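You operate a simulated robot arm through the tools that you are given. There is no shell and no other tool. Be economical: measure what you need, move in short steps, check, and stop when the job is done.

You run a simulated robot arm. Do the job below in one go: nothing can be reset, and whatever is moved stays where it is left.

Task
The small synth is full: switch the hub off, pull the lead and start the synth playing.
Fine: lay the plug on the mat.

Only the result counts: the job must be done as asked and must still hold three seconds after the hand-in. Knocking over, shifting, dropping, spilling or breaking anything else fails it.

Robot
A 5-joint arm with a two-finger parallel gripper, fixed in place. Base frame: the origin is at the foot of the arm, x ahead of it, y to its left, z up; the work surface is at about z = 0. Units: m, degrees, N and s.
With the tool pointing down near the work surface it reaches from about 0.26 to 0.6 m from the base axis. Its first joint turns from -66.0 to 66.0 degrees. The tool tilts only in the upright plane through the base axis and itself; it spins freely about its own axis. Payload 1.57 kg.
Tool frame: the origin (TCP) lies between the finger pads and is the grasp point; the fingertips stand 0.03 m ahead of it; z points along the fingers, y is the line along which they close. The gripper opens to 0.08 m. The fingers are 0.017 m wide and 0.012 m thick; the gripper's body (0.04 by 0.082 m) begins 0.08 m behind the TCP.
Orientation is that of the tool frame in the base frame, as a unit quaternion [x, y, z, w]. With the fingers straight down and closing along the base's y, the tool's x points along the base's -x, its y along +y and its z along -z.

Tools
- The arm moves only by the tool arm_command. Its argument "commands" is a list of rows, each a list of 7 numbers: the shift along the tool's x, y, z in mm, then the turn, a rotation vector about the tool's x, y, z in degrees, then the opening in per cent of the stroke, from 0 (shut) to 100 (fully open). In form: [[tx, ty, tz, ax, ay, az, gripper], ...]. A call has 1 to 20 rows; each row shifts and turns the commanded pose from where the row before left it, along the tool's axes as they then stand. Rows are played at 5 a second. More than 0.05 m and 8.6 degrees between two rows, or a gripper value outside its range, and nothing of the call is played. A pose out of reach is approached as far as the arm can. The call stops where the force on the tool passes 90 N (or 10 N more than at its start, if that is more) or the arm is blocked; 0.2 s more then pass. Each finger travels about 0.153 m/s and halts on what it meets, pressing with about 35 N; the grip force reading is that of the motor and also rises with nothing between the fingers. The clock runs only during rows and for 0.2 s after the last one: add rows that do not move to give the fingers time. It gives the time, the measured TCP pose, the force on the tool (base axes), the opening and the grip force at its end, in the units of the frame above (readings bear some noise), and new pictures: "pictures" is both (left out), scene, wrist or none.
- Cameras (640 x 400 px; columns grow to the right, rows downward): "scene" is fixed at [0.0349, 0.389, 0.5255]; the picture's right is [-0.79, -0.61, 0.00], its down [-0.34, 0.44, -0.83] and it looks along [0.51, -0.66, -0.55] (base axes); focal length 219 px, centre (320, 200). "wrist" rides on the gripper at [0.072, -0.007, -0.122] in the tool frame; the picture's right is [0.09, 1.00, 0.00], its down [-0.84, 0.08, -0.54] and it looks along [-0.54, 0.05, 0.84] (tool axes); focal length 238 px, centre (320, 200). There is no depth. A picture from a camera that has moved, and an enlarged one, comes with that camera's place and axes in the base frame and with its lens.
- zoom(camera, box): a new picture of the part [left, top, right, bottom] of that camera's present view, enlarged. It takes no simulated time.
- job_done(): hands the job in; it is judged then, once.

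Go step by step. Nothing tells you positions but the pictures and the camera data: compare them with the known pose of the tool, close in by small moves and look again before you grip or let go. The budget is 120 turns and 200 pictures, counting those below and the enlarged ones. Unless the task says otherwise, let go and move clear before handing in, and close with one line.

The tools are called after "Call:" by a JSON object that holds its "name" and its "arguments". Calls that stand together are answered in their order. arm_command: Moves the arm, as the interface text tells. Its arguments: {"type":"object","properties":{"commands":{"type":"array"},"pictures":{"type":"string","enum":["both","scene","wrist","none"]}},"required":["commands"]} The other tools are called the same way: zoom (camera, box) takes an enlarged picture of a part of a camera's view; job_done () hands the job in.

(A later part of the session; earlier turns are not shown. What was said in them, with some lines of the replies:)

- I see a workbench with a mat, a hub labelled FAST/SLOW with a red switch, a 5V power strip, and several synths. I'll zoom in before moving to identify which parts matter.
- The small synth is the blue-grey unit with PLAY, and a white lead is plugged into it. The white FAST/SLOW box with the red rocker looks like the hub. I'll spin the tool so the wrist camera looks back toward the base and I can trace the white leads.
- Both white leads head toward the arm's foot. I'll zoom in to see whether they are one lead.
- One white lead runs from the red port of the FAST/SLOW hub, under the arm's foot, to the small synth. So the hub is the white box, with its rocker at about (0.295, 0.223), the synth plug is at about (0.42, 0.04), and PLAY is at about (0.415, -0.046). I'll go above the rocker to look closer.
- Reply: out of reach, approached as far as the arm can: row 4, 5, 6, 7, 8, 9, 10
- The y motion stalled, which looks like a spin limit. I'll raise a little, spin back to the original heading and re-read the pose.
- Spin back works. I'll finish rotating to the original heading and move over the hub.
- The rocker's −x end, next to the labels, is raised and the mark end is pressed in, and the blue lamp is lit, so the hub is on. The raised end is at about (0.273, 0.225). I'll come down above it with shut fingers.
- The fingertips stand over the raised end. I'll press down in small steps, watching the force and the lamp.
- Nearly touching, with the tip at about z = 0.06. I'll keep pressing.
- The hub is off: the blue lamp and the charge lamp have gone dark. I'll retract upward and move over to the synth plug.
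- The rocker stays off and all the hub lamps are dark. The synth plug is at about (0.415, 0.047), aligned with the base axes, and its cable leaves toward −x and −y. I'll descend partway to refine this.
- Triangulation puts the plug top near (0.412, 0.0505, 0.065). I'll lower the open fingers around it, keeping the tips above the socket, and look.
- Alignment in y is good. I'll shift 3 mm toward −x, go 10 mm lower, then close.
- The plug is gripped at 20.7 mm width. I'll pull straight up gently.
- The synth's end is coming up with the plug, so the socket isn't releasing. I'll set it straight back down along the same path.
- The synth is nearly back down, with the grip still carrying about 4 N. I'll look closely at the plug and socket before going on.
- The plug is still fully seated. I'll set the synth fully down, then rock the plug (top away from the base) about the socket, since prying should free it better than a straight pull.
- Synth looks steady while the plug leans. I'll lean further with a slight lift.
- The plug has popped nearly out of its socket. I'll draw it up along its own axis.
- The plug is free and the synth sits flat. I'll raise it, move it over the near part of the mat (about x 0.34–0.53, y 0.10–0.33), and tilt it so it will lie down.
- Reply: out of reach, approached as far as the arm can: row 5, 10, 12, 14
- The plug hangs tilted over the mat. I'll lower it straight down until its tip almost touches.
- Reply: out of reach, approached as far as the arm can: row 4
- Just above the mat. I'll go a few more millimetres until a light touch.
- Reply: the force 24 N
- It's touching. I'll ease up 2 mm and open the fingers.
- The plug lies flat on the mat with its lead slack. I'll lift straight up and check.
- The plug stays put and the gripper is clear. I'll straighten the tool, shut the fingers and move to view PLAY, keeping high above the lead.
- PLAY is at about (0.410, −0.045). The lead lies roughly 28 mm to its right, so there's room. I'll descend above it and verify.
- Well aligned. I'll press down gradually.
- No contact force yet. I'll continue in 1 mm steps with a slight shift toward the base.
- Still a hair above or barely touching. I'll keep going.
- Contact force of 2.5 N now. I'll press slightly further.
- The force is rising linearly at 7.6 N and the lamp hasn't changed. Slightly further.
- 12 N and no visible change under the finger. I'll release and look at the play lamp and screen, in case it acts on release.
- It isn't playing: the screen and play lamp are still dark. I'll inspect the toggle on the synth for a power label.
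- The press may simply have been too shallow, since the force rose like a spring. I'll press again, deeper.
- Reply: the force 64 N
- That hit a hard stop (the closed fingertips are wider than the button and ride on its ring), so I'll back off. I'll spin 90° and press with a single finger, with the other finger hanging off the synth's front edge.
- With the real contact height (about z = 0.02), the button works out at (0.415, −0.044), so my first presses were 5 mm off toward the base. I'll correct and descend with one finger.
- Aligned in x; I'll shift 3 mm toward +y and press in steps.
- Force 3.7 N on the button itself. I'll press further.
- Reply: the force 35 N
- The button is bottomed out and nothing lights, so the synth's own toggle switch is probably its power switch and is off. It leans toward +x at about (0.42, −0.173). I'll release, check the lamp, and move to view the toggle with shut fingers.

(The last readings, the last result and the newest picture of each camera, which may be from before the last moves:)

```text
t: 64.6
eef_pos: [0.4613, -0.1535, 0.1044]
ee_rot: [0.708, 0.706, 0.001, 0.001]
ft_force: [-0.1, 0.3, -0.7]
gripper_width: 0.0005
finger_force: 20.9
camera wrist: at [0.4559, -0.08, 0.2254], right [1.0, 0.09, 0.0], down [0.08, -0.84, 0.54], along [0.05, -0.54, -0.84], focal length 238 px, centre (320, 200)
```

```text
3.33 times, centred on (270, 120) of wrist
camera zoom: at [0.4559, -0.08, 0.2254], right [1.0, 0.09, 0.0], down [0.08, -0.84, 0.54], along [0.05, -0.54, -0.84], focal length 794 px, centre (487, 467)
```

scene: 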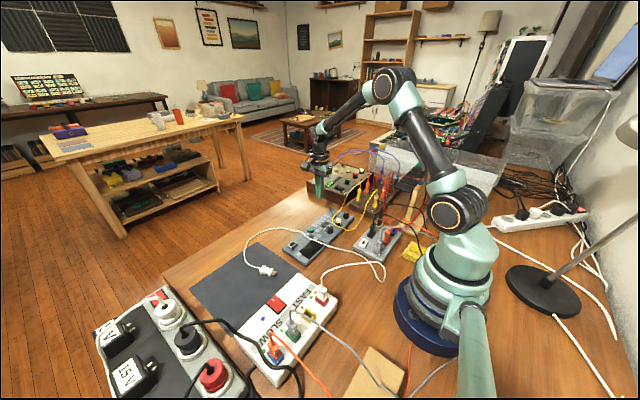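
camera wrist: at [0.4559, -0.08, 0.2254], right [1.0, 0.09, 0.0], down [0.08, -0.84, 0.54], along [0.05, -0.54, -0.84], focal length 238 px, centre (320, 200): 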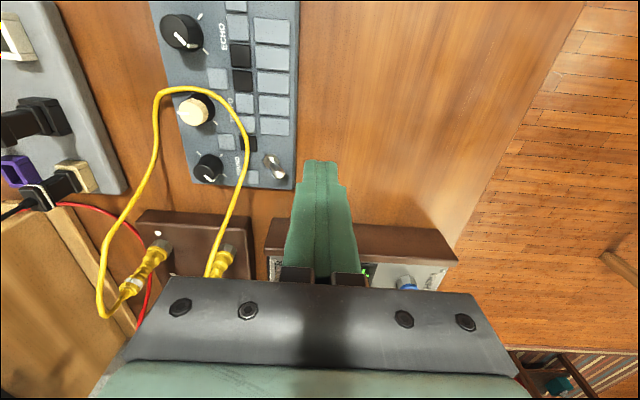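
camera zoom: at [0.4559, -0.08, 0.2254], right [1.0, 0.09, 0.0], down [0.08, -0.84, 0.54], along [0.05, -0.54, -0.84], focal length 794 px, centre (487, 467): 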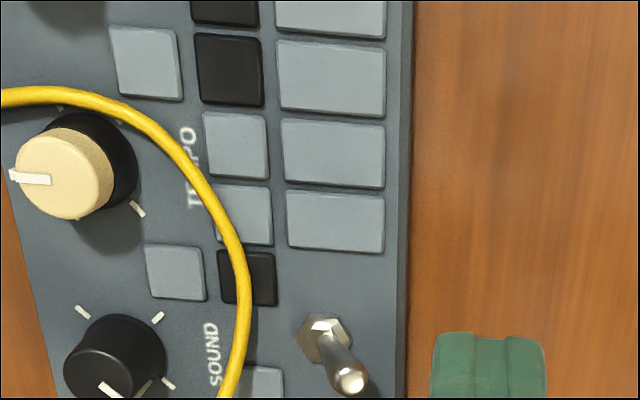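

The toggle's tip is at about (0.43, −0.173, 0.043), leaning to +x. I'll lower the shut fingers just in front of it on the +x side, then push toward −x.

Call:
{"name": "arm_command", "arguments": {"commands": [[-10, -1, 0, 0, 0, 0, 0], [-9.5, -2, 10, 0, 0, 0, 0], [0, 0, 18, 0, 0, 0, 0], [0, 0, 16, 0, 0, 0, 0], [0, 0, 0, 0, 0, 0, 0]], "pictures": "none"}}

Call:
{"name": "zoom", "arguments": {"camera": "scene", "box": [310, 180, 360, 220]}}

Call:
{"name": "zoom", "arguments": {"camera": "wrist", "box": [200, 80, 360, 200]}}

```text
t: 65.8
eef_pos: [0.4593, -0.1712, 0.0576]
ee_rot: [0.708, 0.707, 0.001, 0.001]
ft_force: [0.4, 1.2, -0.2]
gripper_width: 0.0
finger_force: 20.9
```

```text
10.00 times, centred on (335, 200) of scene
camera zoom: at [0.0349, 0.389, 0.5255], right [-0.79, -0.61, 0.0], down [-0.34, 0.44, -0.83], along [0.51, -0.66, -0.55], focal length 2191 px, centre (170, 200)
```

zoom: 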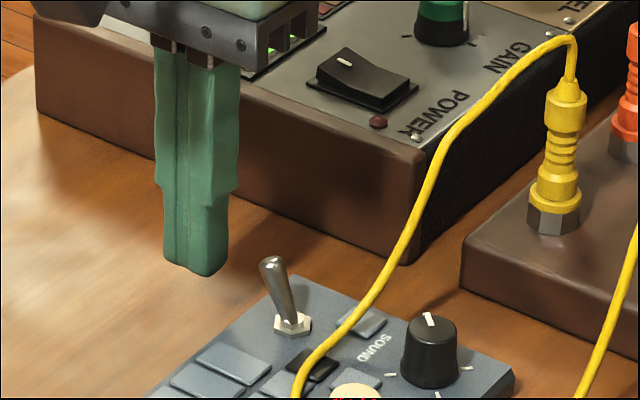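

```text
3.33 times, centred on (280, 140) of wrist
camera zoom: at [0.4542, -0.098, 0.1801], right [1.0, 0.09, 0.0], down [0.07, -0.84, 0.54], along [0.05, -0.54, -0.84], focal length 794 px, centre (453, 400)
```

zoom: 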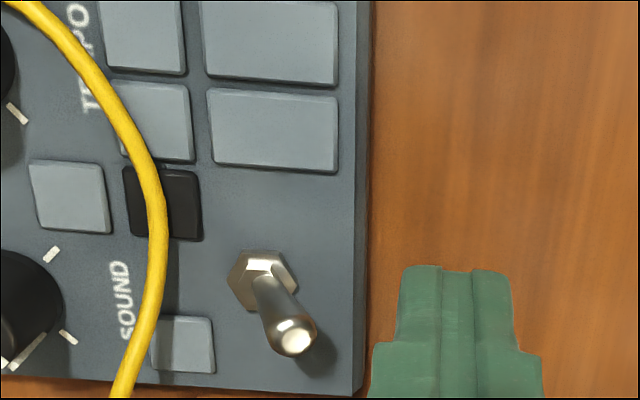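

Good height and line. I'll push toward −x in small steps.

Call:
{"name": "arm_command", "arguments": {"commands": [[-2, -5, 0, 0, 0, 0, 0], [0, -5, 0, 0, 0, 0, 0], [0, -3, 0, 0, 0, 0, 0], [0, -3, 0, 0, 0, 0, 0], [0, -3, 0, 0, 0, 0, 0], [0, -3, 0, 0, 0, 0, 0], [0, 0, 0, 0, 0, 0, 0]], "pictures": "none"}}

Call:
{"name": "zoom", "arguments": {"camera": "scene", "box": [290, 190, 360, 240]}}

```text
t: 67.4
eef_pos: [0.4357, -0.1733, 0.0601]
ee_rot: [0.707, 0.707, 0.001, 0.001]
ft_force: [0.9, -0.2, 1.2]
gripper_width: 0.0
finger_force: 21.2
```

```text
8.00 times, centred on (325, 215) of scene
camera zoom: at [0.0349, 0.389, 0.5255], right [-0.79, -0.61, 0.0], down [-0.34, 0.44, -0.83], along [0.51, -0.66, -0.55], focal length 1753 px, centre (280, 80)
```

zoom: 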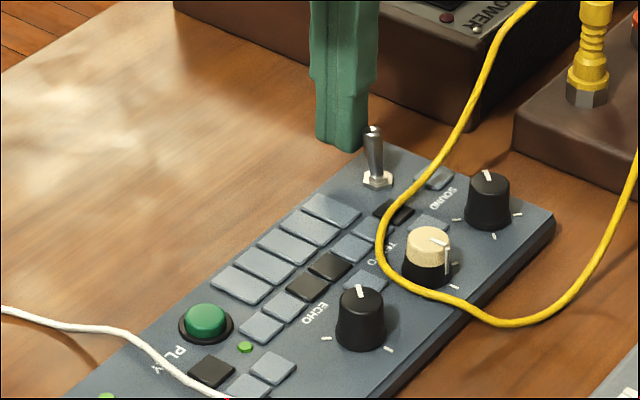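

The lever is moving and is now nearly upright. Continuing.

Call:
{"name": "arm_command", "arguments": {"commands": [[0, -3, 0, 0, 0, 0, 0], [0, -3, 0, 0, 0, 0, 0], [0, -3, 0, 0, 0, 0, 0], [0, -2, 0, 0, 0, 0, 0], [0, 0, 0, 0, 0, 0, 0]], "pictures": "none"}}

Call:
{"name": "zoom", "arguments": {"camera": "scene", "box": [290, 190, 360, 240]}}

```text
t: 68.6
eef_pos: [0.4252, -0.174, 0.0597]
ee_rot: [0.708, 0.706, 0.0, 0.001]
ft_force: [0.6, 0.9, -0.8]
gripper_width: 0.0001
finger_force: 21.6
```

```text
8.00 times, centred on (325, 215) of scene
camera zoom: at [0.0349, 0.389, 0.5255], right [-0.79, -0.61, 0.0], down [-0.34, 0.44, -0.83], along [0.51, -0.66, -0.55], focal length 1753 px, centre (280, 80)
```

zoom: 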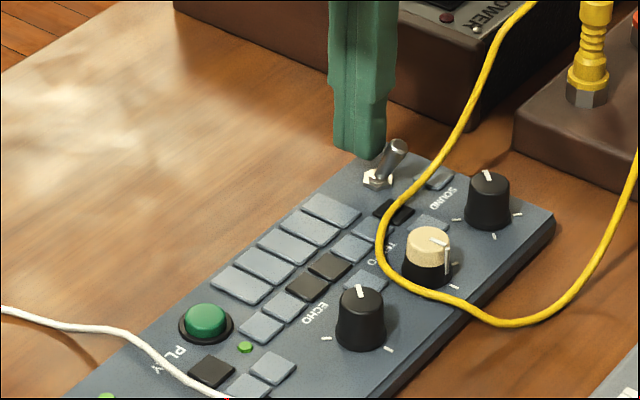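

The toggle has flipped to the other side. I'll back off, raise, and return over PLAY with one finger, checking the screen on the way.

Call:
{"name": "arm_command", "arguments": {"commands": [[0, 10, 0, 0, 0, 0, 0], [0, 8, -15, 0, 0, 0, 0], [0, 0, -30, 0, 0, 0, 0], [22, 0, 0, 0, 0, 0, 20], [22, 0, 0, 0, 0, 0, 50], [22, 0, 0, 0, 0, 0, 50], [22, 0, 0, 0, 0, 0, 50], [22, 0, 0, 0, 0, 0, 50], [20, 0, 0, 0, 0, 0, 50], [0, 0, 0, 0, 0, 0, 50]], "pictures": "wrist"}}

Call:
{"name": "zoom", "arguments": {"camera": "scene", "box": [270, 190, 370, 265]}}

```text
t: 70.8
eef_pos: [0.4444, -0.0431, 0.1051]
ee_rot: [0.707, 0.707, 0.0, 0.001]
ft_force: [0.4, -1.5, 0.5]
gripper_width: 0.0399
finger_force: 0.0
camera wrist: at [0.4398, 0.0297, 0.2266], right [1.0, 0.09, 0.0], down [0.07, -0.84, 0.54], along [0.05, -0.54, -0.84], focal length 238 px, centre (320, 200)
```

wrist: 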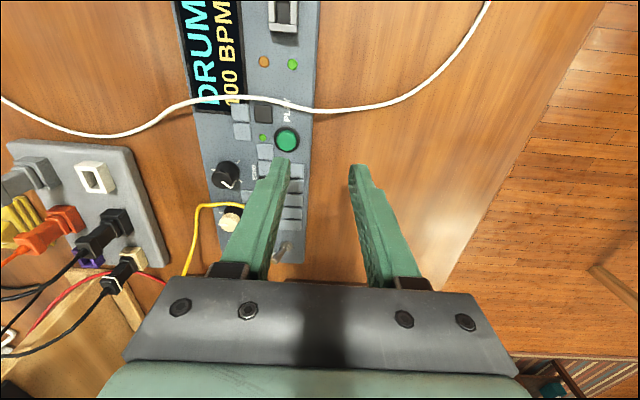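

```text
5.33 times, centred on (320, 228) of scene
camera zoom: at [0.0349, 0.389, 0.5255], right [-0.79, -0.61, 0.0], down [-0.34, 0.44, -0.83], along [0.51, -0.66, -0.55], focal length 1169 px, centre (320, 53)
```

zoom: 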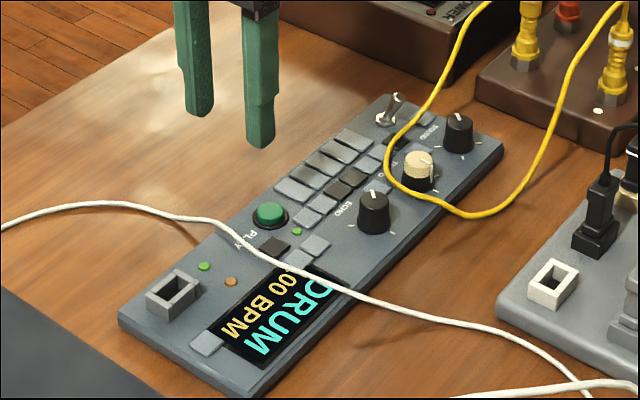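

The synth is powered on (DRUM, 100 BPM). Now I'll press PLAY once.

Call:
{"name": "arm_command", "arguments": {"commands": [[0, -2.5, 15, 0, 0, 0, 50], [0, 0, 20, 0, 0, 0, 50], [0, 0, 15, 0, 0, 0, 50], [0, 0, 4, 0, 0, 0, 50], [0, 0, 2, 0, 0, 0, 50], [0, 0, 1.5, 0, 0, 0, 50], [0, 0, 0, 0, 0, 0, 50]], "pictures": "none"}}

Call:
{"name": "zoom", "arguments": {"camera": "scene", "box": [280, 205, 350, 255]}}

```text
t: 72.4
eef_pos: [0.4411, -0.0446, 0.0479]
ee_rot: [0.708, 0.706, 0.001, 0.001]
ft_force: [0.5, 0.5, 3.2]
gripper_width: 0.039
finger_force: 0.1
```

```text
8.00 times, centred on (315, 230) of scene
camera zoom: at [0.0349, 0.389, 0.5255], right [-0.79, -0.61, 0.0], down [-0.34, 0.44, -0.83], along [0.51, -0.66, -0.55], focal length 1753 px, centre (360, -40)
```

zoom: 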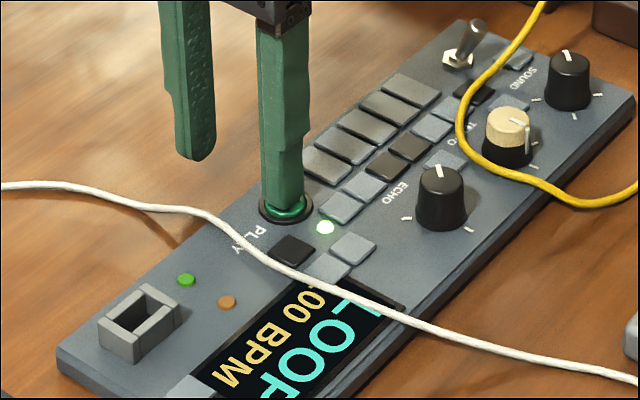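

The play lamp is lit and the screen shows LOOP. I'll release straight up and move clear.

Call:
{"name": "arm_command", "arguments": {"commands": [[0, 0, -10, 0, 0, 0, 50], [0, 0, -30, 0, 0, 0, 50], [0, 0, -40, 0, 0, 0, 50], [0, 0, -40, 0, 0, 0, 50], [0, 0, -30, 0, 0, 0, 50], [0, 0, 0, 0, 0, 0, 50], [0, 0, 0, 0, 0, 0, 50]], "pictures": "both"}}

Call:
{"name": "zoom", "arguments": {"camera": "scene", "box": [220, 200, 380, 310]}}

```text
t: 74.0
eef_pos: [0.4403, -0.0434, 0.1985]
ee_rot: [0.707, 0.707, 0.001, 0.0]
ft_force: [-0.6, -0.4, 0.6]
gripper_width: 0.0399
finger_force: 0.0
camera wrist: at [0.4352, 0.0295, 0.3204], right [1.0, 0.09, 0.0], down [0.07, -0.84, 0.54], along [0.05, -0.54, -0.84], focal length 238 px, centre (320, 200)
```

scene: 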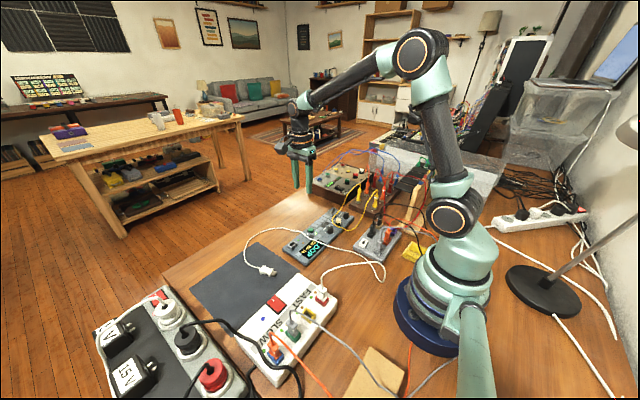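
wrist: 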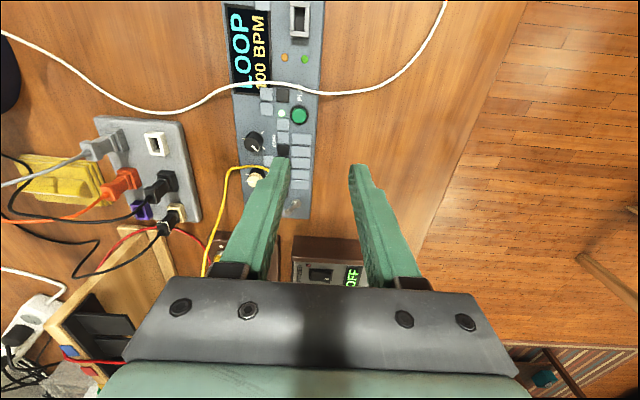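

```text
3.64 times, centred on (300, 255) of scene
camera zoom: at [0.0349, 0.389, 0.5255], right [-0.79, -0.61, 0.0], down [-0.34, 0.44, -0.83], along [0.51, -0.66, -0.55], focal length 797 px, centre (393, 0)
```

zoom: 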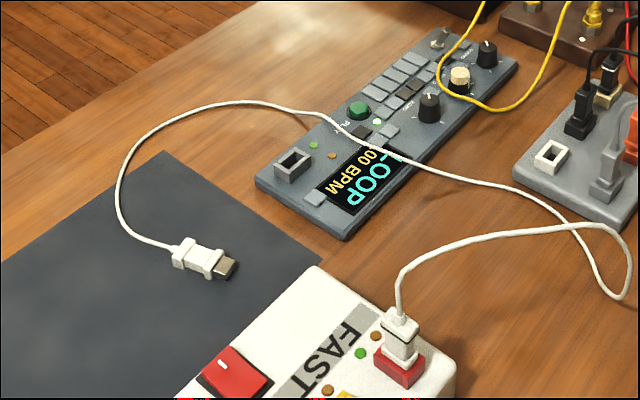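

The hub is off, the plug lies on the mat, and the synth is playing with its lamp lit and LOOP on the screen. The arm is clear, so I'm handing in.

Call:
{"name": "job_done", "arguments": {}}

```text
The job is handed in.
```

The hub is off, the small synth's lead is unplugged with its plug on the mat, and the synth is playing. I pulled the lead at the synth end and had to flip the synth's own power toggle before PLAY responded. While I worked the plug loose, one end of the synth lifted about 2 cm, and it now sits roughly 3 mm from where it started.
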